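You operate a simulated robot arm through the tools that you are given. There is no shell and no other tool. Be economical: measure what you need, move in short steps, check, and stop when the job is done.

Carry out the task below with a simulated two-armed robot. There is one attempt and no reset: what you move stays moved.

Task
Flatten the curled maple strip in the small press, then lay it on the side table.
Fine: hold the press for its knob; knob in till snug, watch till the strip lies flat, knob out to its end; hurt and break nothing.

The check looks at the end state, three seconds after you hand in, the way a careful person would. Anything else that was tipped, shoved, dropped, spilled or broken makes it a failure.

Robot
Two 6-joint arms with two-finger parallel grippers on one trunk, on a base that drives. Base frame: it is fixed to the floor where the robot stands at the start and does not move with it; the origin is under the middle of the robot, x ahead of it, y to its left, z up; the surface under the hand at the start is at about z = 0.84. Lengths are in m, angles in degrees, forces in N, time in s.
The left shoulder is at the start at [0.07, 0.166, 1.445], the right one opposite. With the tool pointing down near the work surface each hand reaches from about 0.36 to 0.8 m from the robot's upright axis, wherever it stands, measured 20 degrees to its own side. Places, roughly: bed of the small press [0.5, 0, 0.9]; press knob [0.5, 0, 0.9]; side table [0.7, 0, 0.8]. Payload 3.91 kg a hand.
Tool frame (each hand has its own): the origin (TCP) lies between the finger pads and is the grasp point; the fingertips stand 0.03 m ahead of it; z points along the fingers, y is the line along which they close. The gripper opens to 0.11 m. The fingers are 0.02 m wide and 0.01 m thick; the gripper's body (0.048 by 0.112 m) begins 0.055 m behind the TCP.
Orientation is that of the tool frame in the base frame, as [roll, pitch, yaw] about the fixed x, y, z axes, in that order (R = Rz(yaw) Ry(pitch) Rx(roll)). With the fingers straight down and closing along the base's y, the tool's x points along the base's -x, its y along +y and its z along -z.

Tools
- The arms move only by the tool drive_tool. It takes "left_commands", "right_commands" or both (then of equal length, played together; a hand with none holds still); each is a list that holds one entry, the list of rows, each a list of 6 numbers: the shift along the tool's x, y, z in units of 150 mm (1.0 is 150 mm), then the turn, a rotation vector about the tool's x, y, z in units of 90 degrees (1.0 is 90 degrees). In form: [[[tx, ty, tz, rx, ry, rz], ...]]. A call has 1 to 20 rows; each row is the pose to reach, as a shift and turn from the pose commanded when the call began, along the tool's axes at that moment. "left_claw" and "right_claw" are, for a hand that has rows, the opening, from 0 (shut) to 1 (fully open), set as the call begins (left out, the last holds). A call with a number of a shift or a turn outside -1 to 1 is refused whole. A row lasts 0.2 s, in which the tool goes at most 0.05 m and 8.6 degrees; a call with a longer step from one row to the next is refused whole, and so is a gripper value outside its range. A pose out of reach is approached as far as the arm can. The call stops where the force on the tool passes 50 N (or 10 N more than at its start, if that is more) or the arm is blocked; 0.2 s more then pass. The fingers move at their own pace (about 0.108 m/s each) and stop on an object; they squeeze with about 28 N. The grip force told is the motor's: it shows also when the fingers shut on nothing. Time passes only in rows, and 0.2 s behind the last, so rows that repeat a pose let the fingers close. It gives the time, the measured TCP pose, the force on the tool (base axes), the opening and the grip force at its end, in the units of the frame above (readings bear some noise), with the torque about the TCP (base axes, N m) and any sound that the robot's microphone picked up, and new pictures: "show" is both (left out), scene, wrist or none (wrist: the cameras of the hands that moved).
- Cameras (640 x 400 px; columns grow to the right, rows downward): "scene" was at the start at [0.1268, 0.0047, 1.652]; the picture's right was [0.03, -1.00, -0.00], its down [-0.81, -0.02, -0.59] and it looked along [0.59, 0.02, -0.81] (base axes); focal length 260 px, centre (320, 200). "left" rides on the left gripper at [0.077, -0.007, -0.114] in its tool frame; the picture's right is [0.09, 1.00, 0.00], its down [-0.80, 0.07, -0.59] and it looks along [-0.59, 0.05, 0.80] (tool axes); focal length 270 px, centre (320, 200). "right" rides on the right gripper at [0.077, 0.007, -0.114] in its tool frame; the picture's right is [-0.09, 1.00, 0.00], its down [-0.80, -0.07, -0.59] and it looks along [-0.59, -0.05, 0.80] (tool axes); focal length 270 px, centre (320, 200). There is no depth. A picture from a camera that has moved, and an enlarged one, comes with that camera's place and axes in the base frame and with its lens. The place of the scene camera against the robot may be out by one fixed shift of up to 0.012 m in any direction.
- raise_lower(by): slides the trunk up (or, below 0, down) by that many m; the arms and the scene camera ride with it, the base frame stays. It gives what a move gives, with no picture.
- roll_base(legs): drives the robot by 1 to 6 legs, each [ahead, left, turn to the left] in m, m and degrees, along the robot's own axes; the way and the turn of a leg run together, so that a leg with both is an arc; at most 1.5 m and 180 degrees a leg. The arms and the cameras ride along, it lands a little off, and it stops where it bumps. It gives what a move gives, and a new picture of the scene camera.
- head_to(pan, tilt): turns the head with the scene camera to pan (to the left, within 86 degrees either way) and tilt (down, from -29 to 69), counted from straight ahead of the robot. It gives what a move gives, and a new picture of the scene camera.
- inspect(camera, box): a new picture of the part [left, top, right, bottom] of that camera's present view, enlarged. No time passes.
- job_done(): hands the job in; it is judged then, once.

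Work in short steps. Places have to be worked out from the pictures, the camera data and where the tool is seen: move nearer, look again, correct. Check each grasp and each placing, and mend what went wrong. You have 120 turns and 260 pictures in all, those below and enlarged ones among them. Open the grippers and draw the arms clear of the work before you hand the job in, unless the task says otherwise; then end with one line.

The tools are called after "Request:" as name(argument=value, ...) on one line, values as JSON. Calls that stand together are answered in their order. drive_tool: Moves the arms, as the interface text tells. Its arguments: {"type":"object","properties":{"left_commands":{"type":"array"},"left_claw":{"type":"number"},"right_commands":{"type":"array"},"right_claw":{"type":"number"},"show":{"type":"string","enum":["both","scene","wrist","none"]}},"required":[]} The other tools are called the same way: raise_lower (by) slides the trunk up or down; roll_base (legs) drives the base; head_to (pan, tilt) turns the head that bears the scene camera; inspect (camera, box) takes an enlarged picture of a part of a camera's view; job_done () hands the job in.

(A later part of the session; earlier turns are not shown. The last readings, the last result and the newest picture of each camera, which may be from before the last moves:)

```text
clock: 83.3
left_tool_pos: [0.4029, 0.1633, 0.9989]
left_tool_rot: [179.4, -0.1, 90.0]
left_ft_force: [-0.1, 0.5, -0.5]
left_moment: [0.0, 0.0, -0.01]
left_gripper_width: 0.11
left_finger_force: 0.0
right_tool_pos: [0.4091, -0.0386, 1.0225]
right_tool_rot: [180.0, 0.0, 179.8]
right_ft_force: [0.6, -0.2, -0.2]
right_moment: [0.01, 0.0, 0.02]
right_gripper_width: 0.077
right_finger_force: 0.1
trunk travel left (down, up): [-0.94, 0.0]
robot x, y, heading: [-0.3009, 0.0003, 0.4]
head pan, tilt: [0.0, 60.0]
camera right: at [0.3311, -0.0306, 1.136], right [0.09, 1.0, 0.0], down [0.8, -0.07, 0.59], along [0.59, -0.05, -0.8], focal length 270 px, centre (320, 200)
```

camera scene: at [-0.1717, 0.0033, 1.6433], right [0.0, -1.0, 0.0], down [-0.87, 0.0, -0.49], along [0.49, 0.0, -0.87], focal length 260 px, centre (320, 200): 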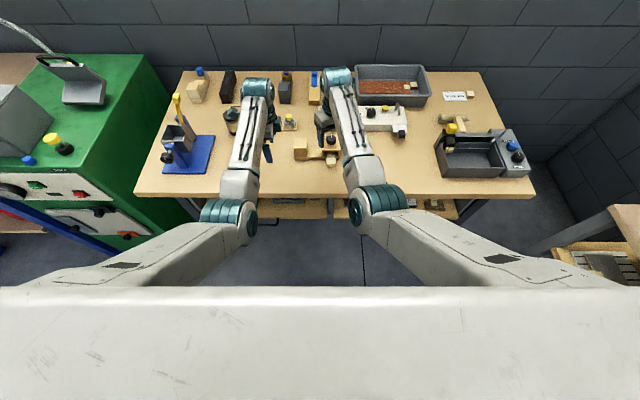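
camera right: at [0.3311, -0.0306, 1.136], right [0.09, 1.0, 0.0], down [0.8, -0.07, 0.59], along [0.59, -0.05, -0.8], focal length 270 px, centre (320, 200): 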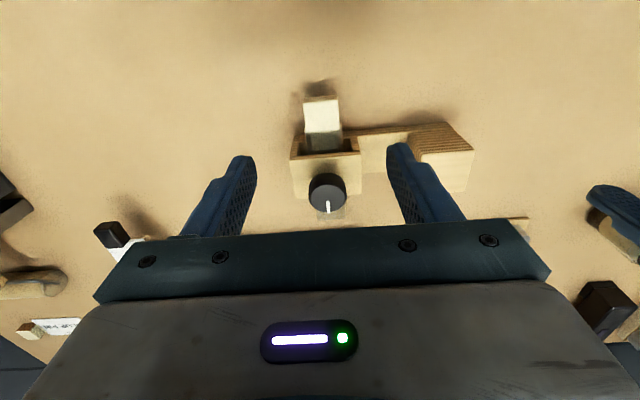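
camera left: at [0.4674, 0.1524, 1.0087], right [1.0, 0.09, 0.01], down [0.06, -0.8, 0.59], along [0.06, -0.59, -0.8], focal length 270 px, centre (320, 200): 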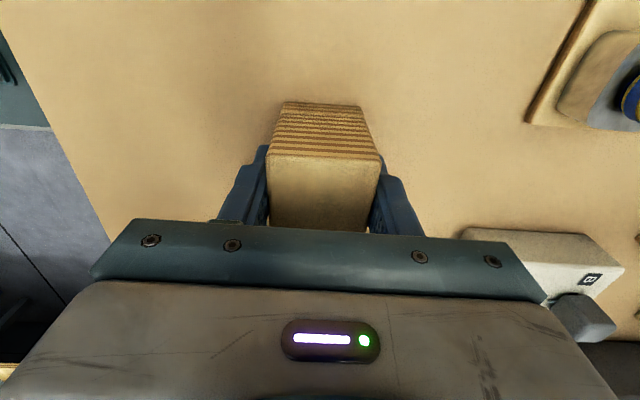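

Tab centre ≈[0.419,-0.036]. I centre and descend to z≈0.93 first.

Request:
drive_tool(right_commands=[[[-0.06, 0.01, 0.1, 0, 0, 0], [-0.06, 0.01, 0.35, 0, 0, 0], [-0.06, 0.01, 0.6, 0, 0, 0], [-0.06, 0.01, 0.6, 0, 0, 0]]], show="wrist")

Request:
inspect(camera="scene", box=[300, 110, 380, 180])

```text
clock: 84.3
left_tool_pos: [0.401, 0.1646, 1.0007]
left_tool_rot: [179.3, -0.1, 89.9]
left_ft_force: [0.1, -0.6, 0.4]
left_moment: [-0.05, -0.03, -0.01]
left_gripper_width: 0.1103
left_finger_force: 0.0
right_tool_pos: [0.4149, -0.0364, 0.9348]
right_tool_rot: [-179.9, 0.1, 179.8]
right_ft_force: [-1.3, -0.3, 0.4]
right_moment: [0.02, 0.02, 0.0]
right_gripper_width: 0.0773
right_finger_force: 0.0
trunk travel left (down, up): [-0.94, 0.0]
robot x, y, heading: [-0.3023, -0.002, 0.3]
head pan, tilt: [0.0, 60.0]
camera right: at [0.3375, -0.0299, 1.048], right [0.09, 1.0, 0.0], down [0.8, -0.07, 0.6], along [0.59, -0.05, -0.8], focal length 270 px, centre (320, 200)
```

right: 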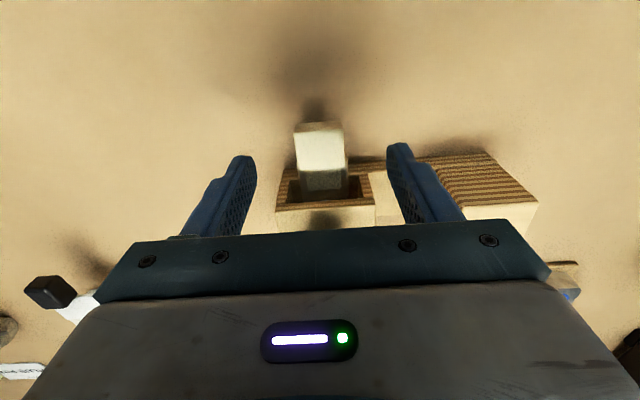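

```text
5.71 times, centred on (340, 145) of scene
camera zoom: at [-0.1845, 0.0027, 1.6445], right [0.0, -1.0, 0.0], down [-0.87, 0.0, -0.5], along [0.5, 0.0, -0.87], focal length 1484 px, centre (206, 514)
```

zoom: 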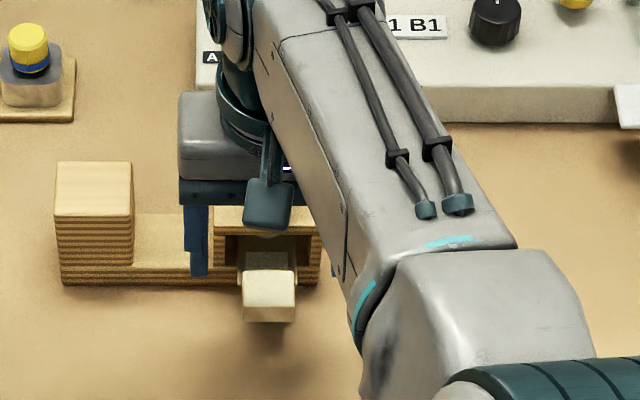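

Tab is centred between the fingers. Descend to z≈0.895 and close.

Request:
drive_tool(right_commands=[[[0, 0, 0.15, 0, 0, 0], [0, 0, 0.26, 0, 0, 0], [0, 0, 0.26, 0, 0, 0]]], show="wrist")

Request:
drive_tool(right_commands=[[[0, 0, 0, 0, 0, 0], [0, 0, 0, 0, 0, 0], [0, 0, 0, 0, 0, 0], [0, 0, 0, 0, 0, 0]]], right_claw=0, show="wrist")

```text
clock: 85.1
left_tool_pos: [0.4021, 0.1653, 1.0003]
left_tool_rot: [179.2, -0.1, 90.1]
left_ft_force: [-0.1, -0.2, 0.4]
left_moment: [0.02, -0.01, -0.02]
left_gripper_width: 0.1099
left_finger_force: 0.0
right_tool_pos: [0.4171, -0.0376, 0.8935]
right_tool_rot: [180.0, 0.1, -180.0]
right_ft_force: [-0.2, 0.6, -0.5]
right_moment: [0.0, -0.02, 0.0]
right_gripper_width: 0.077
right_finger_force: 0.1
trunk travel left (down, up): [-0.94, 0.0]
robot x, y, heading: [-0.3054, -0.0012, 0.3]
head pan, tilt: [0.0, 60.0]
camera right: at [0.3387, -0.03, 1.0081], right [0.09, 1.0, 0.0], down [0.8, -0.07, 0.6], along [0.59, -0.05, -0.8], focal length 270 px, centre (320, 200)
```

right: 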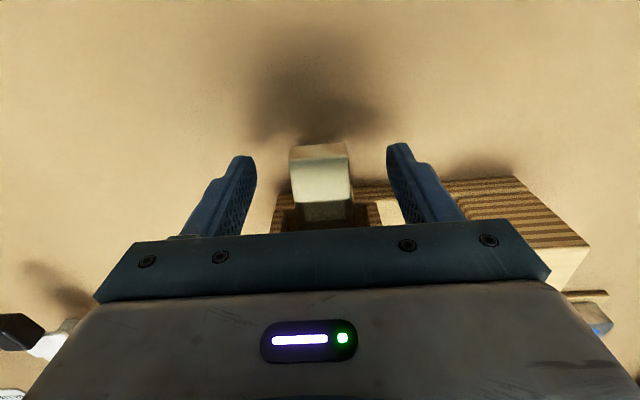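

```text
clock: 86.1
left_tool_pos: [0.4019, 0.1646, 0.9998]
left_tool_rot: [179.3, -0.1, 90.0]
left_ft_force: [-0.2, 0.8, 0.5]
left_moment: [0.0, 0.02, -0.05]
left_gripper_width: 0.11
left_finger_force: 0.1
right_tool_pos: [0.4168, -0.0368, 0.8947]
right_tool_rot: [180.0, 0.1, 179.9]
right_ft_force: [0.2, 0.0, 0.9]
right_moment: [0.0, -0.02, -0.01]
right_gripper_width: 0.0322
right_finger_force: 27.6
trunk travel left (down, up): [-0.94, 0.0]
robot x, y, heading: [-0.3074, -0.0031, 0.4]
head pan, tilt: [0.0, 60.0]
camera right: at [0.339, -0.0302, 1.008], right [0.09, 1.0, 0.0], down [0.8, -0.07, 0.6], along [0.59, -0.05, -0.8], focal length 270 px, centre (320, 200)
```

right: 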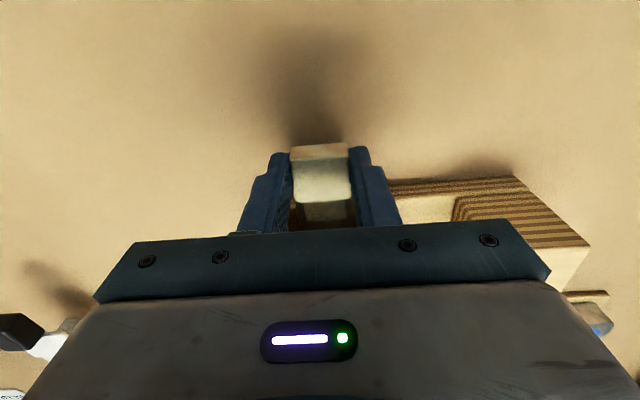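

Tab gripped (0.032 m, no side force). I pull 5 cm straight back, gently.

Request:
drive_tool(right_commands=[[[0.07, 0, 0, 0, 0, 0], [0.14, 0, 0, 0, 0, 0], [0.21, 0, 0, 0, 0, 0], [0.28, 0, 0, 0, 0, 0], [0.33, 0, 0, 0, 0, 0]]], show="both")

Request:
inspect(camera="scene", box=[290, 110, 380, 190])

```text
clock: 87.3
left_tool_pos: [0.4007, 0.1647, 0.9998]
left_tool_rot: [179.3, 0.0, 90.0]
left_ft_force: [0.2, -0.8, 0.0]
left_moment: [0.02, -0.02, 0.02]
left_gripper_width: 0.1101
left_finger_force: 0.0
right_tool_pos: [0.3666, -0.0361, 0.8934]
right_tool_rot: [-179.9, 0.1, 179.9]
right_ft_force: [-1.7, 0.0, 1.8]
right_moment: [-0.03, -0.15, -0.03]
right_gripper_width: 0.0325
right_finger_force: 28.2
trunk travel left (down, up): [-0.94, 0.0]
robot x, y, heading: [-0.3025, -0.0031, 0.4]
head pan, tilt: [0.0, 60.0]
camera scene: at [-0.1847, 0.0027, 1.6445], right [0.0, -1.0, 0.0], down [-0.87, 0.0, -0.5], along [0.5, 0.0, -0.87], focal length 260 px, centre (320, 200)
camera right: at [0.2886, -0.0281, 1.0078], right [0.09, 1.0, 0.0], down [0.8, -0.07, 0.6], along [0.59, -0.05, -0.8], focal length 270 px, centre (320, 200)
```

scene: 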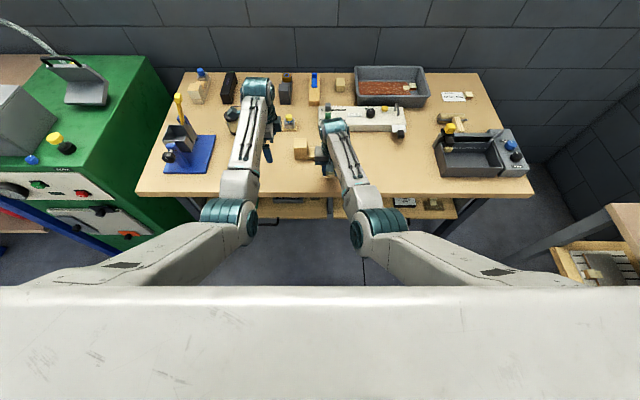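
right: 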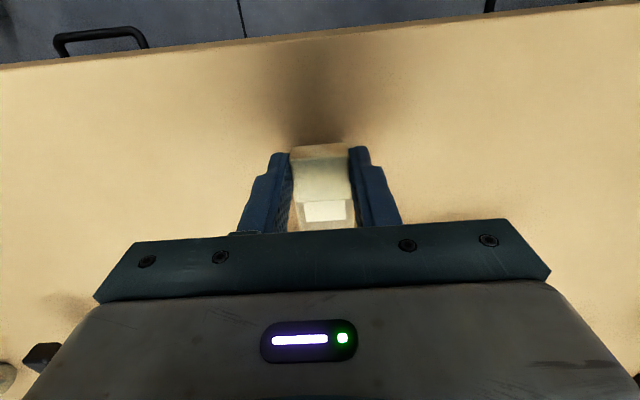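

```text
5.00 times, centred on (335, 150) of scene
camera zoom: at [-0.1847, 0.0027, 1.6445], right [0.0, -1.0, 0.0], down [-0.87, 0.0, -0.5], along [0.5, 0.0, -0.87], focal length 1299 px, centre (245, 450)
```

zoom: 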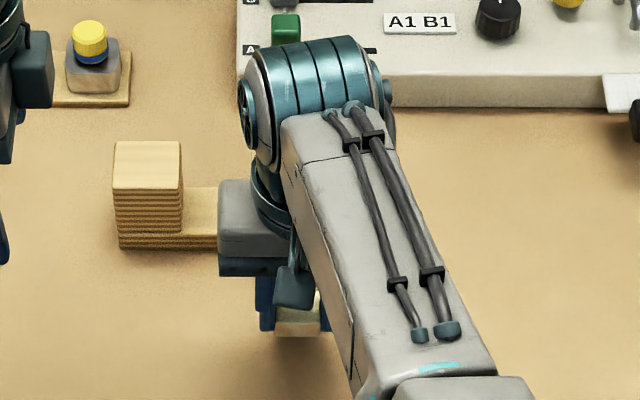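

It slides freely. I pull another 5 cm.

Request:
drive_tool(right_commands=[[[0.07, 0, 0, 0, 0, 0], [0.14, 0, 0, 0, 0, 0], [0.21, 0, 0, 0, 0, 0], [0.28, 0, 0, 0, 0, 0], [0.33, 0, 0, 0, 0, 0]]], show="wrist")

Request:
inspect(camera="scene", box=[290, 110, 380, 210])

```text
clock: 88.7
left_tool_pos: [0.4024, 0.165, 0.9996]
left_tool_rot: [179.4, -0.1, 90.0]
left_ft_force: [0.2, 0.1, 0.2]
left_moment: [0.0, -0.02, 0.02]
left_gripper_width: 0.11
left_finger_force: 0.0
right_tool_pos: [0.3481, -0.0675, 0.916]
right_tool_rot: [-177.9, 2.9, 178.8]
right_ft_force: [-0.1, 0.9, -1.9]
right_moment: [0.0, 0.23, 0.0]
right_gripper_width: 0.0324
right_finger_force: 27.7
trunk travel left (down, up): [-0.94, 0.0]
robot x, y, heading: [-0.3024, -0.0019, 0.2]
head pan, tilt: [0.0, 60.0]
stopped in row 5 (right hand): the arm was blocked; the commanded pose is now the measured one
camera right: at [0.2651, -0.0548, 1.0247], right [0.11, 0.99, -0.03], down [0.77, -0.07, 0.64], along [0.63, -0.09, -0.77], focal length 270 px, centre (320, 200)
```

right: 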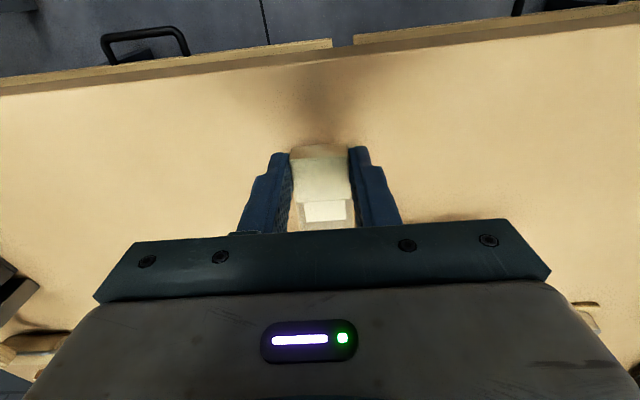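

```text
4.00 times, centred on (335, 160) of scene
camera zoom: at [-0.1831, 0.0025, 1.6444], right [0.0, -1.0, 0.0], down [-0.87, 0.0, -0.5], along [0.5, 0.0, -0.87], focal length 1039 px, centre (260, 360)
```

zoom: 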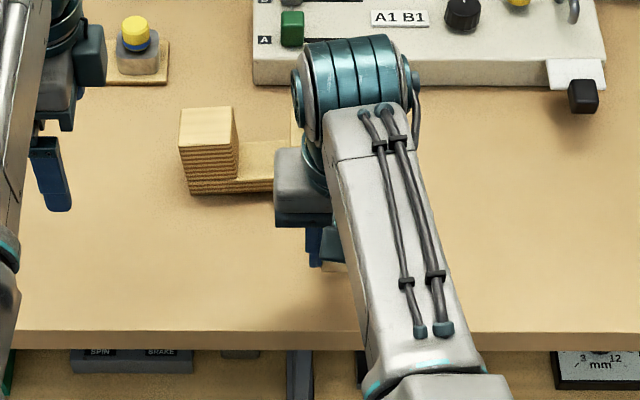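

The arm ran out of near reach and drifted 3 cm to -y and up 2 cm; the press appears dragged ~2 cm to -y through the strip. I retrace the path back to the last good pose so the strip carries the press back.

Request:
drive_tool(right_commands=[[[-0.02, 0.02, 0.05, 0, 0, 0], [-0.06, 0.04, 0.1, -0.01, 0.015, -0.005], [-0.12, 0.08, 0.147, -0.023, 0.032, -0.012], [-0.12, 0.12, 0.147, -0.023, 0.032, -0.012], [-0.12, 0.16, 0.147, -0.023, 0.032, -0.012], [-0.12, 0.2, 0.147, -0.023, 0.032, -0.012], [-0.12, 0.2, 0.147, -0.023, 0.032, -0.012]]], show="wrist")

Request:
inspect(camera="scene", box=[271, 110, 399, 190])

```text
clock: 90.3
left_tool_pos: [0.4019, 0.1643, 1.0003]
left_tool_rot: [179.3, -0.1, 90.0]
left_ft_force: [0.3, -0.5, 0.4]
left_moment: [-0.02, -0.01, 0.02]
left_gripper_width: 0.11
left_finger_force: 0.0
right_tool_pos: [0.3641, -0.0332, 0.8934]
right_tool_rot: [179.6, 0.0, -179.9]
right_ft_force: [1.0, -1.0, 2.5]
right_moment: [-0.14, -0.23, -0.15]
right_gripper_width: 0.0327
right_finger_force: 27.5
trunk travel left (down, up): [-0.94, 0.0]
robot x, y, heading: [-0.3045, 0.0026, 0.4]
head pan, tilt: [0.0, 60.0]
camera right: at [0.2867, -0.0272, 1.0081], right [0.09, 1.0, 0.01], down [0.8, -0.07, 0.59], along [0.59, -0.05, -0.8], focal length 270 px, centre (320, 200)
```

right: 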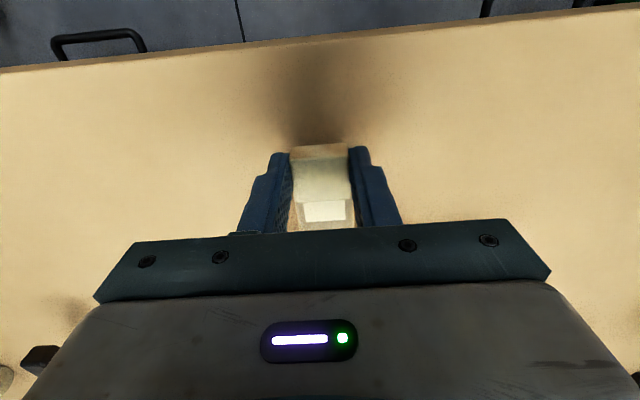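

```text
5.00 times, centred on (335, 150) of scene
camera zoom: at [-0.1842, 0.0022, 1.6445], right [0.0, -1.0, 0.0], down [-0.87, 0.0, -0.5], along [0.5, 0.0, -0.87], focal length 1299 px, centre (245, 450)
```

zoom: 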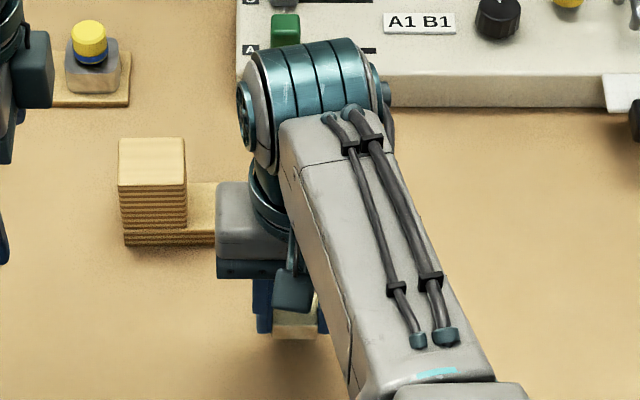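

Retracing put the press back to within ~3 mm. Now I lift 3 mm and finish the pull by backing the base, keeping the arm in its good pose.

Request:
drive_tool(right_commands=[[[0, -0.015, -0.01, 0, 0, 0], [0, -0.02, -0.02, 0, 0, 0], [0, -0.02, -0.02, 0, 0, 0]]], show="none")

Request:
roll_base(legs=[[-0.045, 0, 0]])

```text
clock: 91.1
left_tool_pos: [0.4018, 0.1648, 1.0012]
left_tool_rot: [179.2, -0.1, 90.0]
left_ft_force: [-0.6, -0.9, -1.3]
left_moment: [-0.01, -0.01, -0.01]
left_gripper_width: 0.1103
left_finger_force: 0.0
right_tool_pos: [0.3629, -0.0379, 0.897]
right_tool_rot: [179.7, 0.0, -180.0]
right_ft_force: [1.0, -0.8, 0.0]
right_moment: [0.0, 0.02, 0.02]
right_gripper_width: 0.0325
right_finger_force: 27.7
trunk travel left (down, up): [-0.94, 0.0]
robot x, y, heading: [-0.3026, -0.0018, 0.2]
head pan, tilt: [0.0, 60.0]
```

```text
clock: 92.0
left_tool_pos: [0.3647, 0.1636, 0.9965]
left_tool_rot: [179.8, -0.2, 90.0]
left_ft_force: [0.7, 0.9, -0.3]
left_moment: [0.0, 0.05, -0.02]
left_gripper_width: 0.11
left_finger_force: 0.0
right_tool_pos: [0.3275, -0.0376, 0.8927]
right_tool_rot: [179.7, -0.3, -180.0]
right_ft_force: [2.0, -0.2, 1.5]
right_moment: [-0.05, -0.21, 0.0]
right_gripper_width: 0.0324
right_finger_force: 27.8
trunk travel left (down, up): [-0.94, 0.0]
robot x, y, heading: [-0.3468, -0.0017, 0.2]
head pan, tilt: [0.0, 60.0]
camera scene: at [-0.2172, 0.0025, 1.6436], right [0.0, -1.0, 0.0], down [-0.87, 0.0, -0.49], along [0.49, 0.0, -0.87], focal length 260 px, centre (320, 200)
```

scene: 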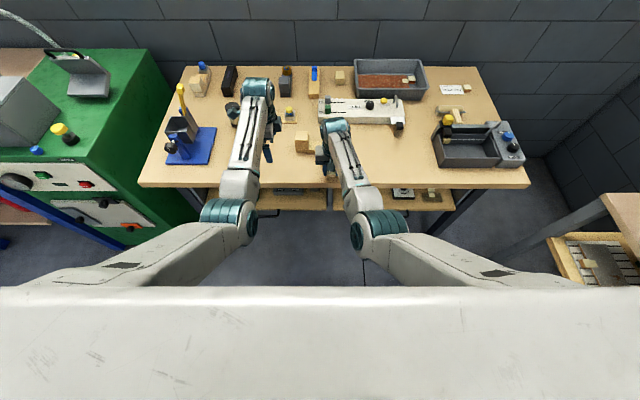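

Smooth, low force. Another 0.05 m back.

Request:
roll_base(legs=[[-0.05, 0, 0]])

Request:
inspect(camera="scene", box=[271, 100, 399, 180])

Request:
inspect(camera="right", box=[0, 0, 640, 400])

```text
clock: 92.9
left_tool_pos: [0.3162, 0.164, 0.9958]
left_tool_rot: [179.7, -0.1, 89.9]
left_ft_force: [0.3, -0.6, 0.0]
left_moment: [0.01, 0.01, -0.03]
left_gripper_width: 0.1098
left_finger_force: 0.0
right_tool_pos: [0.2797, -0.0387, 0.8923]
right_tool_rot: [179.7, -0.2, -180.0]
right_ft_force: [0.9, 0.0, 0.1]
right_moment: [0.03, 0.06, 0.02]
right_gripper_width: 0.0326
right_finger_force: 28.8
trunk travel left (down, up): [-0.94, 0.0]
robot x, y, heading: [-0.3959, -0.0032, 0.3]
head pan, tilt: [0.0, 60.0]
camera scene: at [-0.2642, 0.0021, 1.6434], right [0.01, -1.0, 0.0], down [-0.87, 0.0, -0.49], along [0.49, 0.0, -0.87], focal length 260 px, centre (320, 200)
```

scene: 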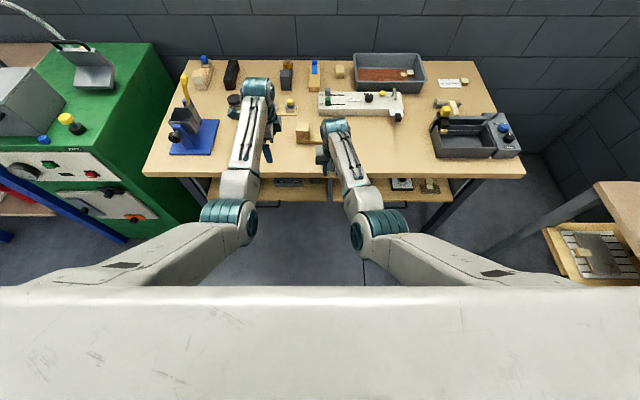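

```text
5.00 times, centred on (335, 140) of scene
camera zoom: at [-0.2642, 0.0021, 1.6434], right [0.01, -1.0, 0.0], down [-0.87, 0.0, -0.49], along [0.49, 0.0, -0.87], focal length 1299 px, centre (245, 500)
```

zoom: 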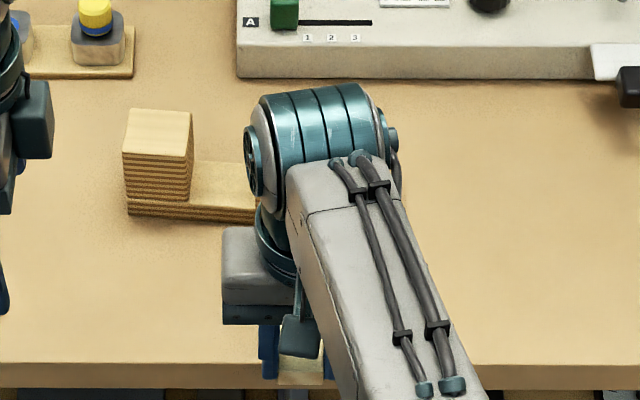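

```text
1.00 times, centred on (320, 200) of right (not enlarged: the box is as wide or as high as the picture)
camera zoom: at [0.2036, -0.0314, 1.0066], right [0.09, 1.0, 0.01], down [0.8, -0.07, 0.59], along [0.59, -0.05, -0.81], focal length 270 px, centre (320, 200)
```

zoom: 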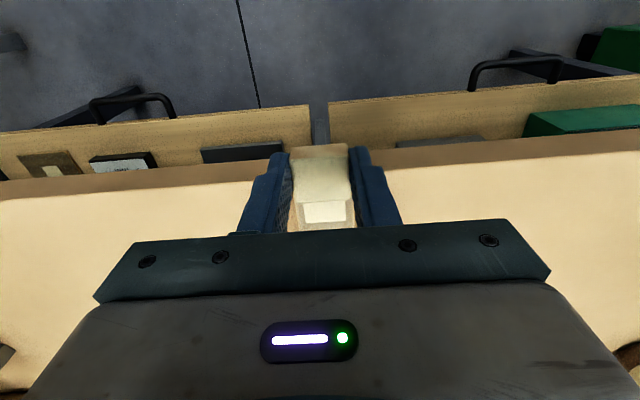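

The strip's far end should be ~2 cm clear of the press; I take 3 cm more for margin, then lift.

Request:
roll_base(legs=[[-0.03, 0, 0]])

Request:
drive_tool(right_commands=[[[0, 0, -0.1, 0, 0, 0], [0, 0, -0.2, 0, 0, 0], [0, 0, -0.3, 0, 0, 0], [0, 0, -0.4, 0, 0, 0], [0, 0, -0.4, 0, 0, 0]]], show="both")

Request:
inspect(camera="scene", box=[271, 100, 399, 180])

```text
clock: 93.8
left_tool_pos: [0.288, 0.1628, 0.996]
left_tool_rot: [179.7, 0.0, 90.0]
left_ft_force: [0.4, 0.9, -0.6]
left_moment: [0.03, 0.03, 0.0]
left_gripper_width: 0.1099
left_finger_force: 0.0
right_tool_pos: [0.2516, -0.0395, 0.8934]
right_tool_rot: [179.7, -0.3, 180.0]
right_ft_force: [-0.2, 0.6, -0.6]
right_moment: [0.01, 0.04, 0.05]
right_gripper_width: 0.0324
right_finger_force: 27.9
trunk travel left (down, up): [-0.94, 0.0]
robot x, y, heading: [-0.4238, -0.001, 0.4]
head pan, tilt: [0.0, 60.0]
camera scene: at [-0.2945, 0.002, 1.6436], right [0.0, -1.0, 0.0], down [-0.87, 0.0, -0.49], along [0.49, 0.0, -0.87], focal length 260 px, centre (320, 200)
```

scene: 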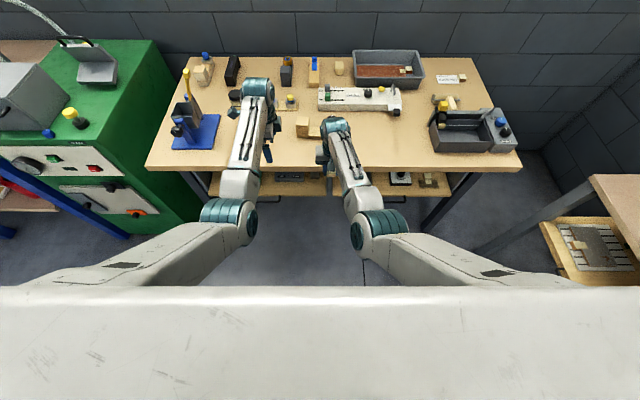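

```text
clock: 95.0
left_tool_pos: [0.2836, 0.163, 0.9981]
left_tool_rot: [179.5, -0.1, 90.0]
left_ft_force: [0.4, -0.1, 0.6]
left_moment: [-0.01, 0.03, -0.03]
left_gripper_width: 0.1096
left_finger_force: 0.0
right_tool_pos: [0.2475, -0.04, 0.9579]
right_tool_rot: [179.7, 0.1, 180.0]
right_ft_force: [0.0, 0.8, -0.4]
right_moment: [-0.01, -0.03, -0.01]
right_gripper_width: 0.0322
right_finger_force: 28.2
trunk travel left (down, up): [-0.94, 0.0]
robot x, y, heading: [-0.4235, 0.0004, -0.1]
head pan, tilt: [0.0, 60.0]
camera scene: at [-0.302, 0.0018, 1.6443], right [0.0, -1.0, 0.0], down [-0.87, 0.0, -0.5], along [0.5, 0.0, -0.87], focal length 260 px, centre (320, 200)
camera right: at [0.1691, -0.033, 1.0718], right [0.09, 1.0, 0.01], down [0.8, -0.07, 0.59], along [0.59, -0.05, -0.8], focal length 270 px, centre (320, 200)
```

scene: 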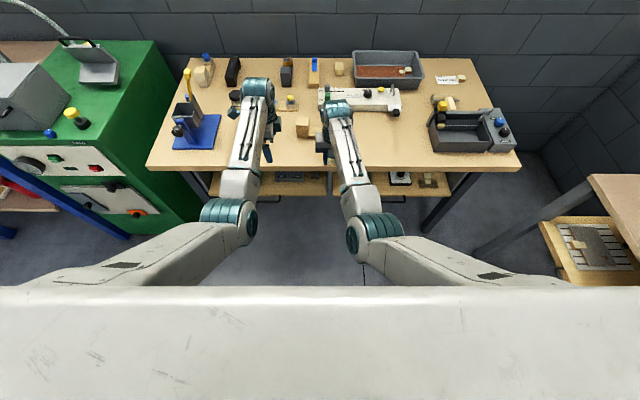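
right: 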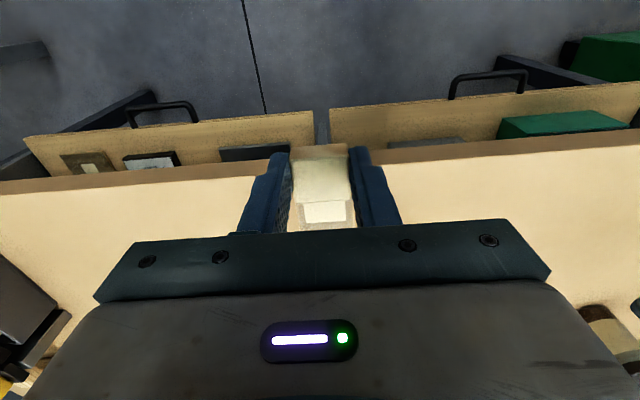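

```text
5.00 times, centred on (335, 140) of scene
camera zoom: at [-0.302, 0.0018, 1.6443], right [0.0, -1.0, 0.0], down [-0.87, 0.0, -0.5], along [0.5, 0.0, -0.87], focal length 1299 px, centre (245, 500)
```

zoom: 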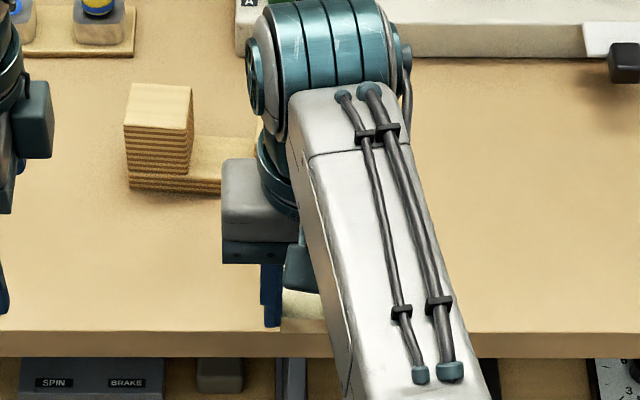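

Strip is free and held. I swing it to the right (y≈-0.19) at this height, then look.

Request:
drive_tool(right_commands=[[[0, -0.2, -0.05, 0, 0, 0], [0, -0.45, -0.05, 0, 0, 0], [0, -0.7, -0.05, 0, 0, 0], [0, -1.0, -0.05, 0, 0, 0], [0, -1.0, -0.05, 0, 0, 0]]], show="both")

Request:
inspect(camera="scene", box=[290, 80, 430, 180])

```text
clock: 96.2
left_tool_pos: [0.2822, 0.1626, 1.0001]
left_tool_rot: [179.3, 0.0, 90.0]
left_ft_force: [-0.2, 0.2, -0.1]
left_moment: [-0.01, 0.0, -0.04]
left_gripper_width: 0.1102
left_finger_force: 0.0
right_tool_pos: [0.2458, -0.1901, 0.9652]
right_tool_rot: [179.7, 0.0, -180.0]
right_ft_force: [0.1, -0.8, 0.1]
right_moment: [0.0, 0.03, 0.01]
right_gripper_width: 0.0324
right_finger_force: 28.2
trunk travel left (down, up): [-0.94, 0.0]
robot x, y, heading: [-0.4243, 0.0005, 0.4]
head pan, tilt: [0.0, 60.0]
camera scene: at [-0.3033, 0.0022, 1.6444], right [0.0, -1.0, 0.0], down [-0.87, 0.0, -0.5], along [0.5, 0.0, -0.87], focal length 260 px, centre (320, 200)
camera right: at [0.1692, -0.1841, 1.0787], right [0.09, 1.0, 0.01], down [0.8, -0.07, 0.6], along [0.59, -0.05, -0.8], focal length 270 px, centre (320, 200)
```

scene: 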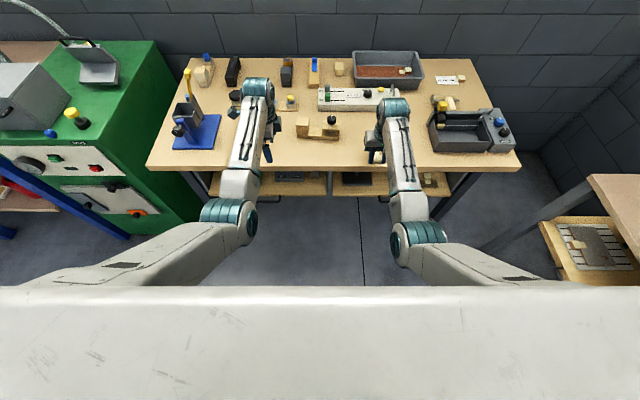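
right: 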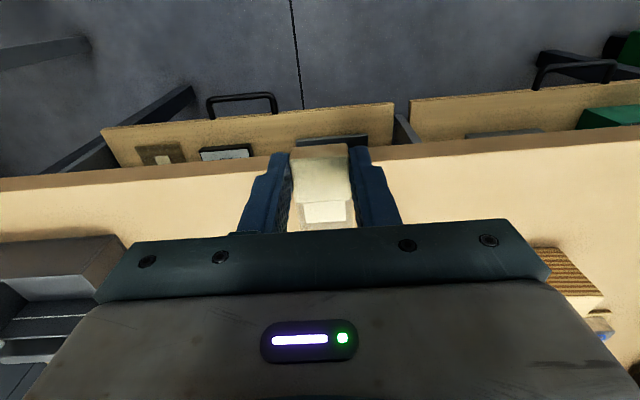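

```text
4.00 times, centred on (360, 130) of scene
camera zoom: at [-0.3033, 0.0022, 1.6444], right [0.0, -1.0, 0.0], down [-0.87, 0.0, -0.5], along [0.5, 0.0, -0.87], focal length 1039 px, centre (160, 480)
```

zoom: 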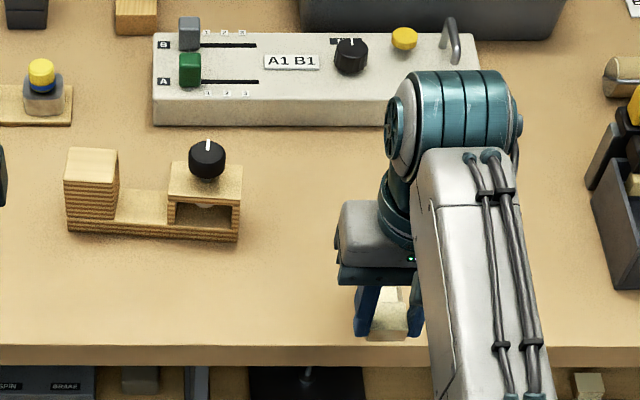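

Strip is clear with bare bench from x≈0.31 to 0.61 here. I drive forward 0.155 m to put the tab at x≈0.40.

Request:
roll_base(legs=[[0.155, 0, 0]])

Request:
inspect(camera="scene", box=[290, 90, 430, 190])

```text
clock: 97.5
left_tool_pos: [0.4297, 0.1634, 1.0018]
left_tool_rot: [179.1, -0.1, 89.9]
left_ft_force: [-0.2, -0.6, -0.1]
left_moment: [0.02, -0.04, 0.02]
left_gripper_width: 0.1101
left_finger_force: 0.1
right_tool_pos: [0.392, -0.191, 0.9667]
right_tool_rot: [179.7, 0.3, 179.9]
right_ft_force: [-0.7, -0.8, -0.4]
right_moment: [-0.03, 0.02, -0.01]
right_gripper_width: 0.0328
right_finger_force: 28.3
trunk travel left (down, up): [-0.94, 0.0]
robot x, y, heading: [-0.2729, -0.0034, 0.1]
head pan, tilt: [0.0, 60.0]
camera scene: at [-0.1578, 0.0023, 1.6448], right [0.0, -1.0, 0.0], down [-0.86, 0.0, -0.5], along [0.5, 0.0, -0.86], focal length 260 px, centre (320, 200)
```

scene: 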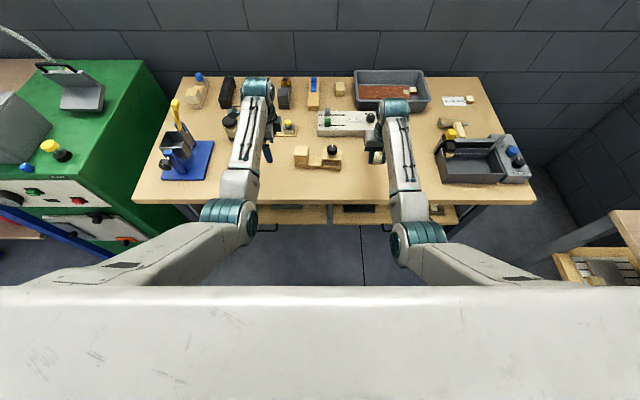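

```text
4.00 times, centred on (360, 140) of scene
camera zoom: at [-0.1578, 0.0023, 1.6448], right [0.0, -1.0, 0.0], down [-0.86, 0.0, -0.5], along [0.5, 0.0, -0.86], focal length 1039 px, centre (160, 440)
```

zoom: 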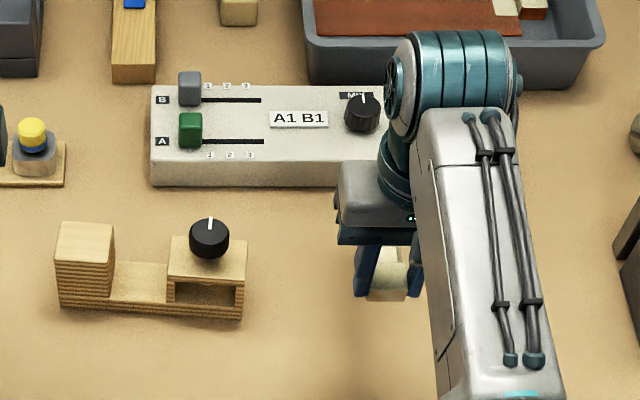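

I lower to just above the bench (z≈0.888).

Request:
drive_tool(right_commands=[[[0, 0, 0.15, 0, 0, 0], [0, 0, 0.3, 0, 0, 0], [0, 0, 0.45, 0, 0, 0], [0, 0, 0.52, 0, 0, 0], [0, 0, 0.52, 0, 0, 0]]], show="wrist")

Request:
inspect(camera="scene", box=[340, 110, 410, 170])

```text
clock: 98.7
left_tool_pos: [0.4312, 0.1631, 1.0012]
left_tool_rot: [179.3, -0.2, 89.9]
left_ft_force: [-0.4, -0.8, 0.3]
left_moment: [0.0, 0.01, 0.02]
left_gripper_width: 0.1101
left_finger_force: 0.1
right_tool_pos: [0.3954, -0.1932, 0.8883]
right_tool_rot: [179.7, 0.2, 179.9]
right_ft_force: [0.0, 0.6, 0.2]
right_moment: [0.0, -0.03, -0.01]
right_gripper_width: 0.0325
right_finger_force: 28.5
trunk travel left (down, up): [-0.94, 0.0]
robot x, y, heading: [-0.2745, 0.0006, 0.2]
head pan, tilt: [0.0, 60.0]
camera right: at [0.3183, -0.1846, 1.0023], right [0.09, 1.0, 0.01], down [0.8, -0.08, 0.6], along [0.59, -0.05, -0.8], focal length 270 px, centre (320, 200)
```

right: 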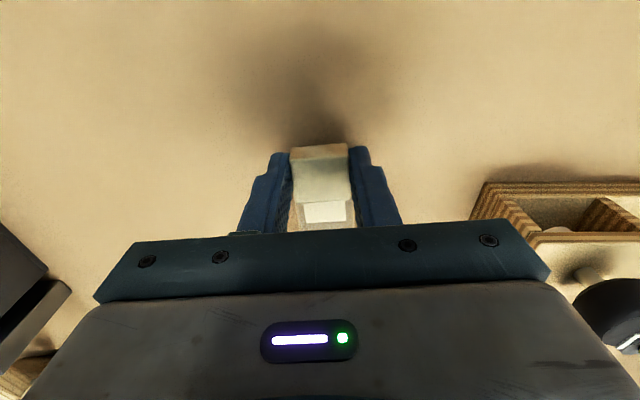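

```text
6.67 times, centred on (375, 140) of scene
camera zoom: at [-0.155, 0.0021, 1.6445], right [0.0, -1.0, 0.0], down [-0.87, 0.0, -0.5], along [0.5, 0.0, -0.87], focal length 1731 px, centre (-47, 600)
```

zoom: 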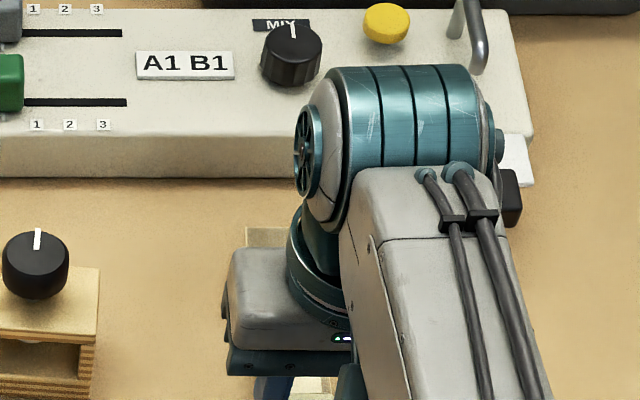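

No contact yet. I lower in small steps, watching the vertical force.

Request:
drive_tool(right_commands=[[[0, 0, 0.02, 0, 0, 0], [0, 0, 0.04, 0, 0, 0], [0, 0, 0.04, 0, 0, 0]]], show="none")

Request:
drive_tool(right_commands=[[[0, 0, 0.01, 0, 0, 0], [0, 0, 0.02, 0, 0, 0], [0, 0, 0.02, 0, 0, 0]]], show="wrist")

```text
clock: 99.5
left_tool_pos: [0.4334, 0.1623, 0.9995]
left_tool_rot: [179.3, -0.1, 89.9]
left_ft_force: [-0.5, -0.1, 0.4]
left_moment: [0.01, 0.01, 0.0]
left_gripper_width: 0.1101
left_finger_force: 0.0
right_tool_pos: [0.396, -0.1923, 0.8818]
right_tool_rot: [179.7, 0.1, 179.8]
right_ft_force: [-0.3, 0.3, -0.5]
right_moment: [-0.01, 0.01, -0.02]
right_gripper_width: 0.0325
right_finger_force: 27.8
trunk travel left (down, up): [-0.94, 0.0]
robot x, y, heading: [-0.2744, -0.0018, 0.0]
head pan, tilt: [0.0, 60.0]
```

```text
clock: 100.3
left_tool_pos: [0.4319, 0.163, 0.9992]
left_tool_rot: [179.3, -0.1, 89.8]
left_ft_force: [-0.6, 0.1, -0.2]
left_moment: [0.0, -0.02, -0.03]
left_gripper_width: 0.1099
left_finger_force: 0.1
right_tool_pos: [0.3963, -0.191, 0.8777]
right_tool_rot: [179.7, 0.0, 179.9]
right_ft_force: [0.1, -0.4, -0.3]
right_moment: [0.01, -0.04, -0.02]
right_gripper_width: 0.0327
right_finger_force: 28.2
trunk travel left (down, up): [-0.94, 0.0]
robot x, y, heading: [-0.2753, -0.0021, 0.1]
head pan, tilt: [0.0, 60.0]
camera right: at [0.3185, -0.1841, 0.9916], right [0.09, 1.0, 0.01], down [0.8, -0.08, 0.6], along [0.59, -0.05, -0.8], focal length 270 px, centre (320, 200)
```

right: 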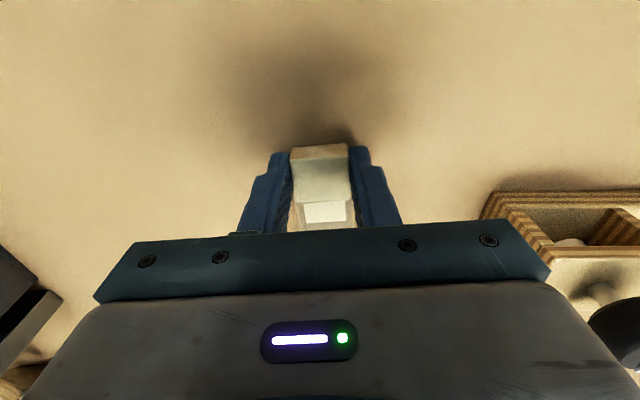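

Still free. Continue 1.5 mm at a time.

Request:
drive_tool(right_commands=[[[0, 0, 0.01, 0, 0, 0], [0, 0, 0.02, 0, 0, 0], [0, 0, 0.02, 0, 0, 0]]], show="none")

Request:
drive_tool(right_commands=[[[0, 0, 0.01, 0, 0, 0], [0, 0, 0.01, 0, 0, 0]]], show="wrist")

```text
clock: 101.1
left_tool_pos: [0.432, 0.1627, 0.9996]
left_tool_rot: [179.3, -0.2, 89.9]
left_ft_force: [0.5, 0.2, -0.1]
left_moment: [0.01, -0.03, 0.03]
left_gripper_width: 0.11
left_finger_force: 0.1
right_tool_pos: [0.3959, -0.1906, 0.874]
right_tool_rot: [179.7, 0.2, 179.8]
right_ft_force: [-0.5, -0.1, 0.6]
right_moment: [0.03, 0.01, 0.01]
right_gripper_width: 0.0324
right_finger_force: 28.3
trunk travel left (down, up): [-0.94, 0.0]
robot x, y, heading: [-0.2722, 0.0002, 0.1]
head pan, tilt: [0.0, 60.0]
```

```text
clock: 101.7
left_tool_pos: [0.4309, 0.1635, 0.9998]
left_tool_rot: [179.3, -0.1, 89.9]
left_ft_force: [0.5, 0.2, -0.7]
left_moment: [0.0, -0.03, -0.03]
left_gripper_width: 0.11
left_finger_force: 0.1
right_tool_pos: [0.3963, -0.1925, 0.8755]
right_tool_rot: [179.7, 0.2, 179.8]
right_ft_force: [0.6, -0.6, 9.1]
right_moment: [-0.08, 0.09, 0.0]
right_gripper_width: 0.0323
right_finger_force: 28.1
trunk travel left (down, up): [-0.94, 0.0]
robot x, y, heading: [-0.2738, -0.0049, 0.2]
head pan, tilt: [0.0, 60.0]
camera right: at [0.3184, -0.1839, 0.9875], right [0.09, 1.0, 0.01], down [0.8, -0.08, 0.6], along [0.6, -0.05, -0.8], focal length 270 px, centre (320, 200)
```

right: 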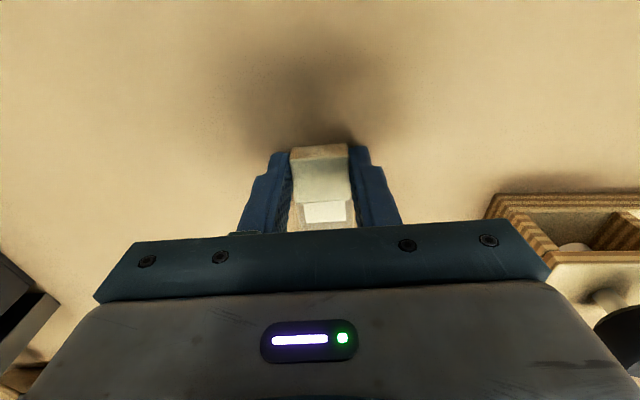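

Contact (9 N up). I back off under 1 mm, open, and lift clear.

Request:
drive_tool(right_commands=[[[0, 0, -0.005, 0, 0, 0], [0, 0, -0.005, 0, 0, 0], [0, 0, -0.005, 0, 0, 0], [0, 0, -0.1, 0, 0, 0], [0, 0, -0.3, 0, 0, 0], [0, 0, -0.6, 0, 0, 0], [0.0, -0.3, -0.9, 0, 0, 0], [0.0, -0.6, -0.95, 0, 0, 0], [0.0, -0.6, -0.95, 0, 0, 0]]], right_claw=0.6, show="both")

Request:
inspect(camera="scene", box=[285, 90, 425, 180])

```text
refused: row 7 steps farther than a row can; nothing moved
```

```text
4.44 times, centred on (355, 135) of scene
camera zoom: at [-0.1557, 0.0025, 1.6447], right [0.0, -1.0, 0.0], down [-0.87, 0.0, -0.5], along [0.5, 0.0, -0.87], focal length 1154 px, centre (164, 489)
```

zoom: 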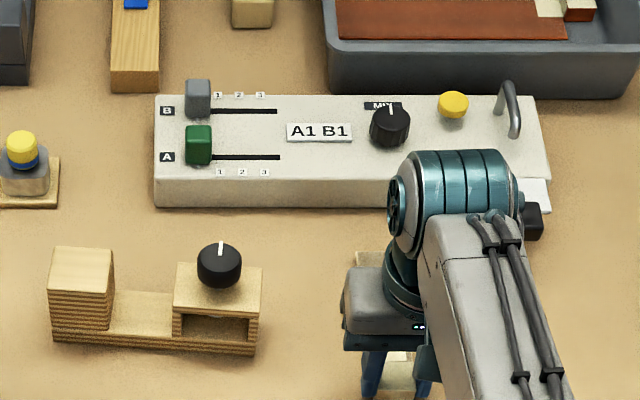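

Resend with shorter steps.

Request:
drive_tool(right_commands=[[[0, 0, -0.005, 0, 0, 0], [0, 0, -0.005, 0, 0, 0], [0, 0, -0.005, 0, 0, 0], [0, 0, -0.1, 0, 0, 0], [0, 0, -0.3, 0, 0, 0], [0, 0, -0.55, 0, 0, 0], [0, -0.15, -0.75, 0, 0, 0], [0, -0.4, -0.8, 0, 0, 0], [0, -0.65, -0.8, 0, 0, 0], [0, -0.9, -0.8, 0, 0, 0], [0, -0.9, -0.8, 0, 0, 0]]], right_claw=0.6, show="both")

Request:
inspect(camera="scene", box=[285, 90, 425, 180])

```text
clock: 104.1
left_tool_pos: [0.4322, 0.1626, 1.0008]
left_tool_rot: [179.2, -0.2, 89.9]
left_ft_force: [0.8, 0.1, 0.1]
left_moment: [0.01, -0.03, -0.03]
left_gripper_width: 0.1098
left_finger_force: 0.0
right_tool_pos: [0.3965, -0.3273, 0.9922]
right_tool_rot: [179.7, 0.1, 179.9]
right_ft_force: [-0.7, 0.3, -0.5]
right_moment: [-0.01, 0.01, -0.02]
right_gripper_width: 0.0659
right_finger_force: 0.1
trunk travel left (down, up): [-0.94, 0.0]
robot x, y, heading: [-0.2766, -0.0005, -0.1]
head pan, tilt: [0.0, 60.0]
camera scene: at [-0.1538, 0.0025, 1.6444], right [0.0, -1.0, 0.0], down [-0.87, 0.0, -0.5], along [0.5, 0.0, -0.87], focal length 260 px, centre (320, 200)
camera right: at [0.3186, -0.3201, 1.1053], right [0.09, 1.0, 0.01], down [0.8, -0.08, 0.6], along [0.59, -0.05, -0.8], focal length 270 px, centre (320, 200)
```

scene: 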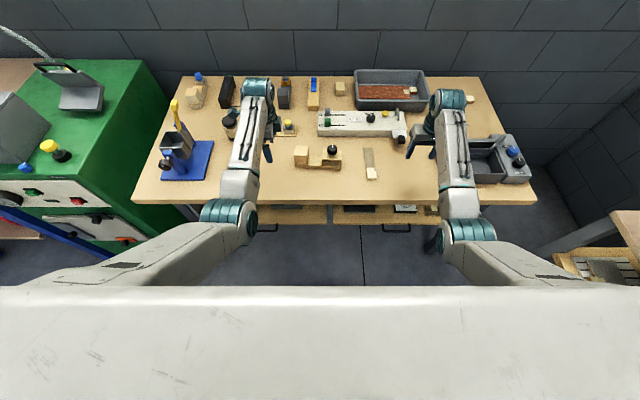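
right: 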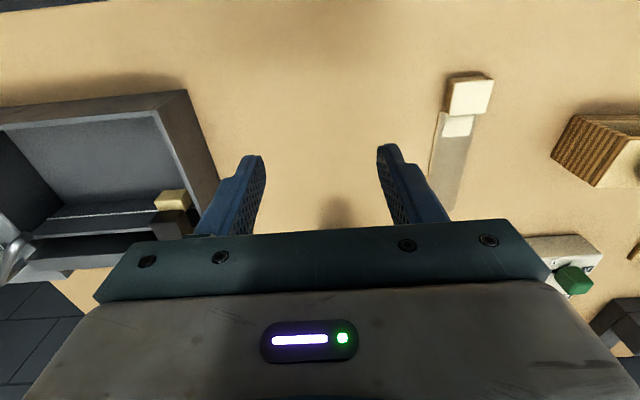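

```text
4.44 times, centred on (355, 135) of scene
camera zoom: at [-0.1538, 0.0025, 1.6444], right [0.0, -1.0, 0.0], down [-0.87, 0.0, -0.5], along [0.5, 0.0, -0.87], focal length 1154 px, centre (164, 489)
```

zoom: 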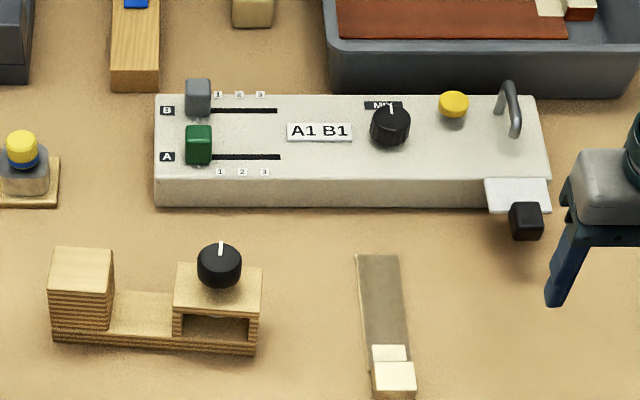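

The strip lies flat on the bench. The press ended ~4° twisted and a few mm off; I'll square it back with the left hand. I drive forward 0.04 m first for reach.

Request:
roll_base(legs=[[0.04, 0, 0]])

Request:
drive_tool(left_commands=[[[0, 0, 0, 0, 0, 0]]], show="wrist")

```text
clock: 105.0
left_tool_pos: [0.4634, 0.1622, 1.006]
left_tool_rot: [178.9, -0.1, 89.9]
left_ft_force: [-0.8, -1.0, -0.3]
left_moment: [-0.02, -0.08, 0.01]
left_gripper_width: 0.1098
left_finger_force: 0.0
right_tool_pos: [0.4292, -0.3274, 0.9968]
right_tool_rot: [179.7, 0.6, 179.8]
right_ft_force: [-0.1, -0.6, 0.8]
right_moment: [-0.01, -0.07, 0.0]
right_gripper_width: 0.066
right_finger_force: 0.1
trunk travel left (down, up): [-0.94, 0.0]
robot x, y, heading: [-0.2375, -0.001, 0.2]
head pan, tilt: [0.0, 60.0]
camera scene: at [-0.1281, 0.0022, 1.6455], right [0.0, -1.0, 0.0], down [-0.86, 0.0, -0.51], along [0.51, 0.0, -0.86], focal length 260 px, centre (320, 200)
```

scene: 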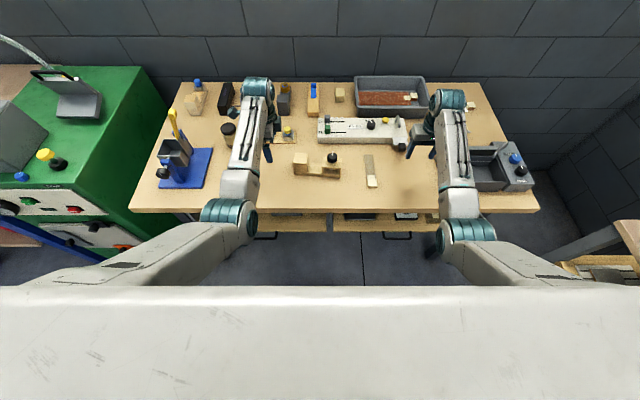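

```text
clock: 105.4
left_tool_pos: [0.473, 0.1622, 0.9974]
left_tool_rot: [179.5, 0.0, 89.9]
left_ft_force: [0.2, 0.0, 0.2]
left_moment: [0.02, 0.05, -0.02]
left_gripper_width: 0.11
left_finger_force: 0.0
right_tool_pos: [0.4365, -0.327, 0.99]
right_tool_rot: [179.7, -0.1, 179.8]
right_ft_force: [-0.1, -1.0, -0.8]
right_moment: [0.01, 0.0, 0.02]
right_gripper_width: 0.0661
right_finger_force: 0.1
trunk travel left (down, up): [-0.94, 0.0]
robot x, y, heading: [-0.2363, -0.003, 0.1]
head pan, tilt: [0.0, 60.0]
camera left: at [0.465, 0.2402, 1.1129], right [1.0, 0.09, 0.01], down [0.06, -0.8, 0.59], along [0.06, -0.59, -0.8], focal length 270 px, centre (320, 200)
```

left: 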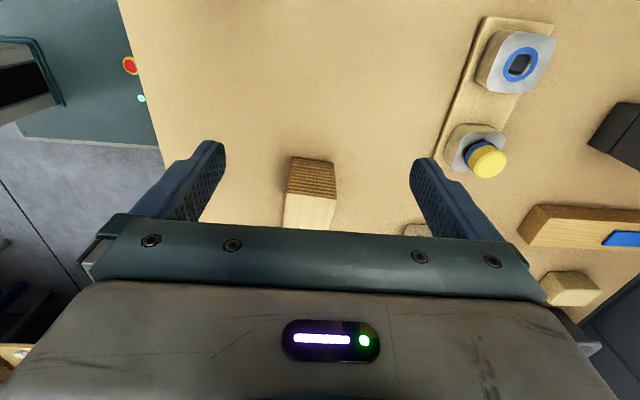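

Move over the block and descend as before.

Request:
drive_tool(left_commands=[[[-0.2, 0.02, 0, 0, 0, 0], [-0.4, 0.02, 0, 0, 0, 0], [-0.6, 0.02, 0, 0, 0, 0], [-0.6, 0.02, 0.2, 0, 0, 0], [-0.6, 0.02, 0.45, 0, 0, 0], [-0.6, 0.02, 0.6, 0, 0, 0], [-0.6, 0.02, 0.7, 0, 0, 0], [-0.6, 0.02, 0.7, 0, 0, 0]]], left_claw=1.0, show="wrist")

```text
clock: 107.2
left_tool_pos: [0.4757, 0.0731, 0.8932]
left_tool_rot: [179.2, 0.0, 89.9]
left_ft_force: [-0.4, 0.1, 0.0]
left_moment: [-0.01, 0.02, -0.02]
left_gripper_width: 0.1099
left_finger_force: 0.0
right_tool_pos: [0.4342, -0.3269, 0.9914]
right_tool_rot: [179.7, 0.2, 179.8]
right_ft_force: [0.0, 0.0, -0.9]
right_moment: [0.01, -0.01, -0.01]
right_gripper_width: 0.066
right_finger_force: 0.1
trunk travel left (down, up): [-0.94, 0.0]
robot x, y, heading: [-0.2348, -0.0017, 0.5]
head pan, tilt: [0.0, 60.0]
camera left: at [0.4663, 0.1501, 1.0083], right [1.0, 0.09, 0.01], down [0.06, -0.8, 0.59], along [0.06, -0.59, -0.8], focal length 270 px, centre (320, 200)
```

left: 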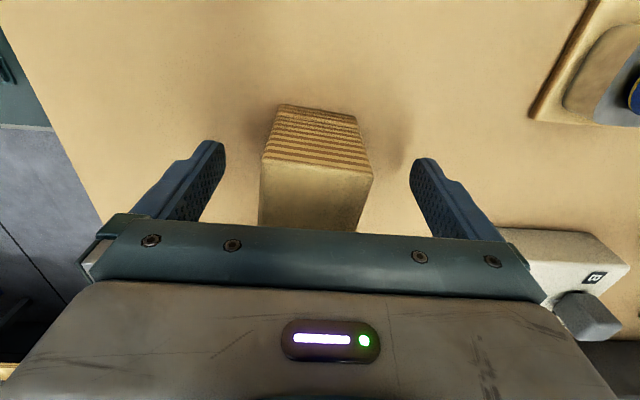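

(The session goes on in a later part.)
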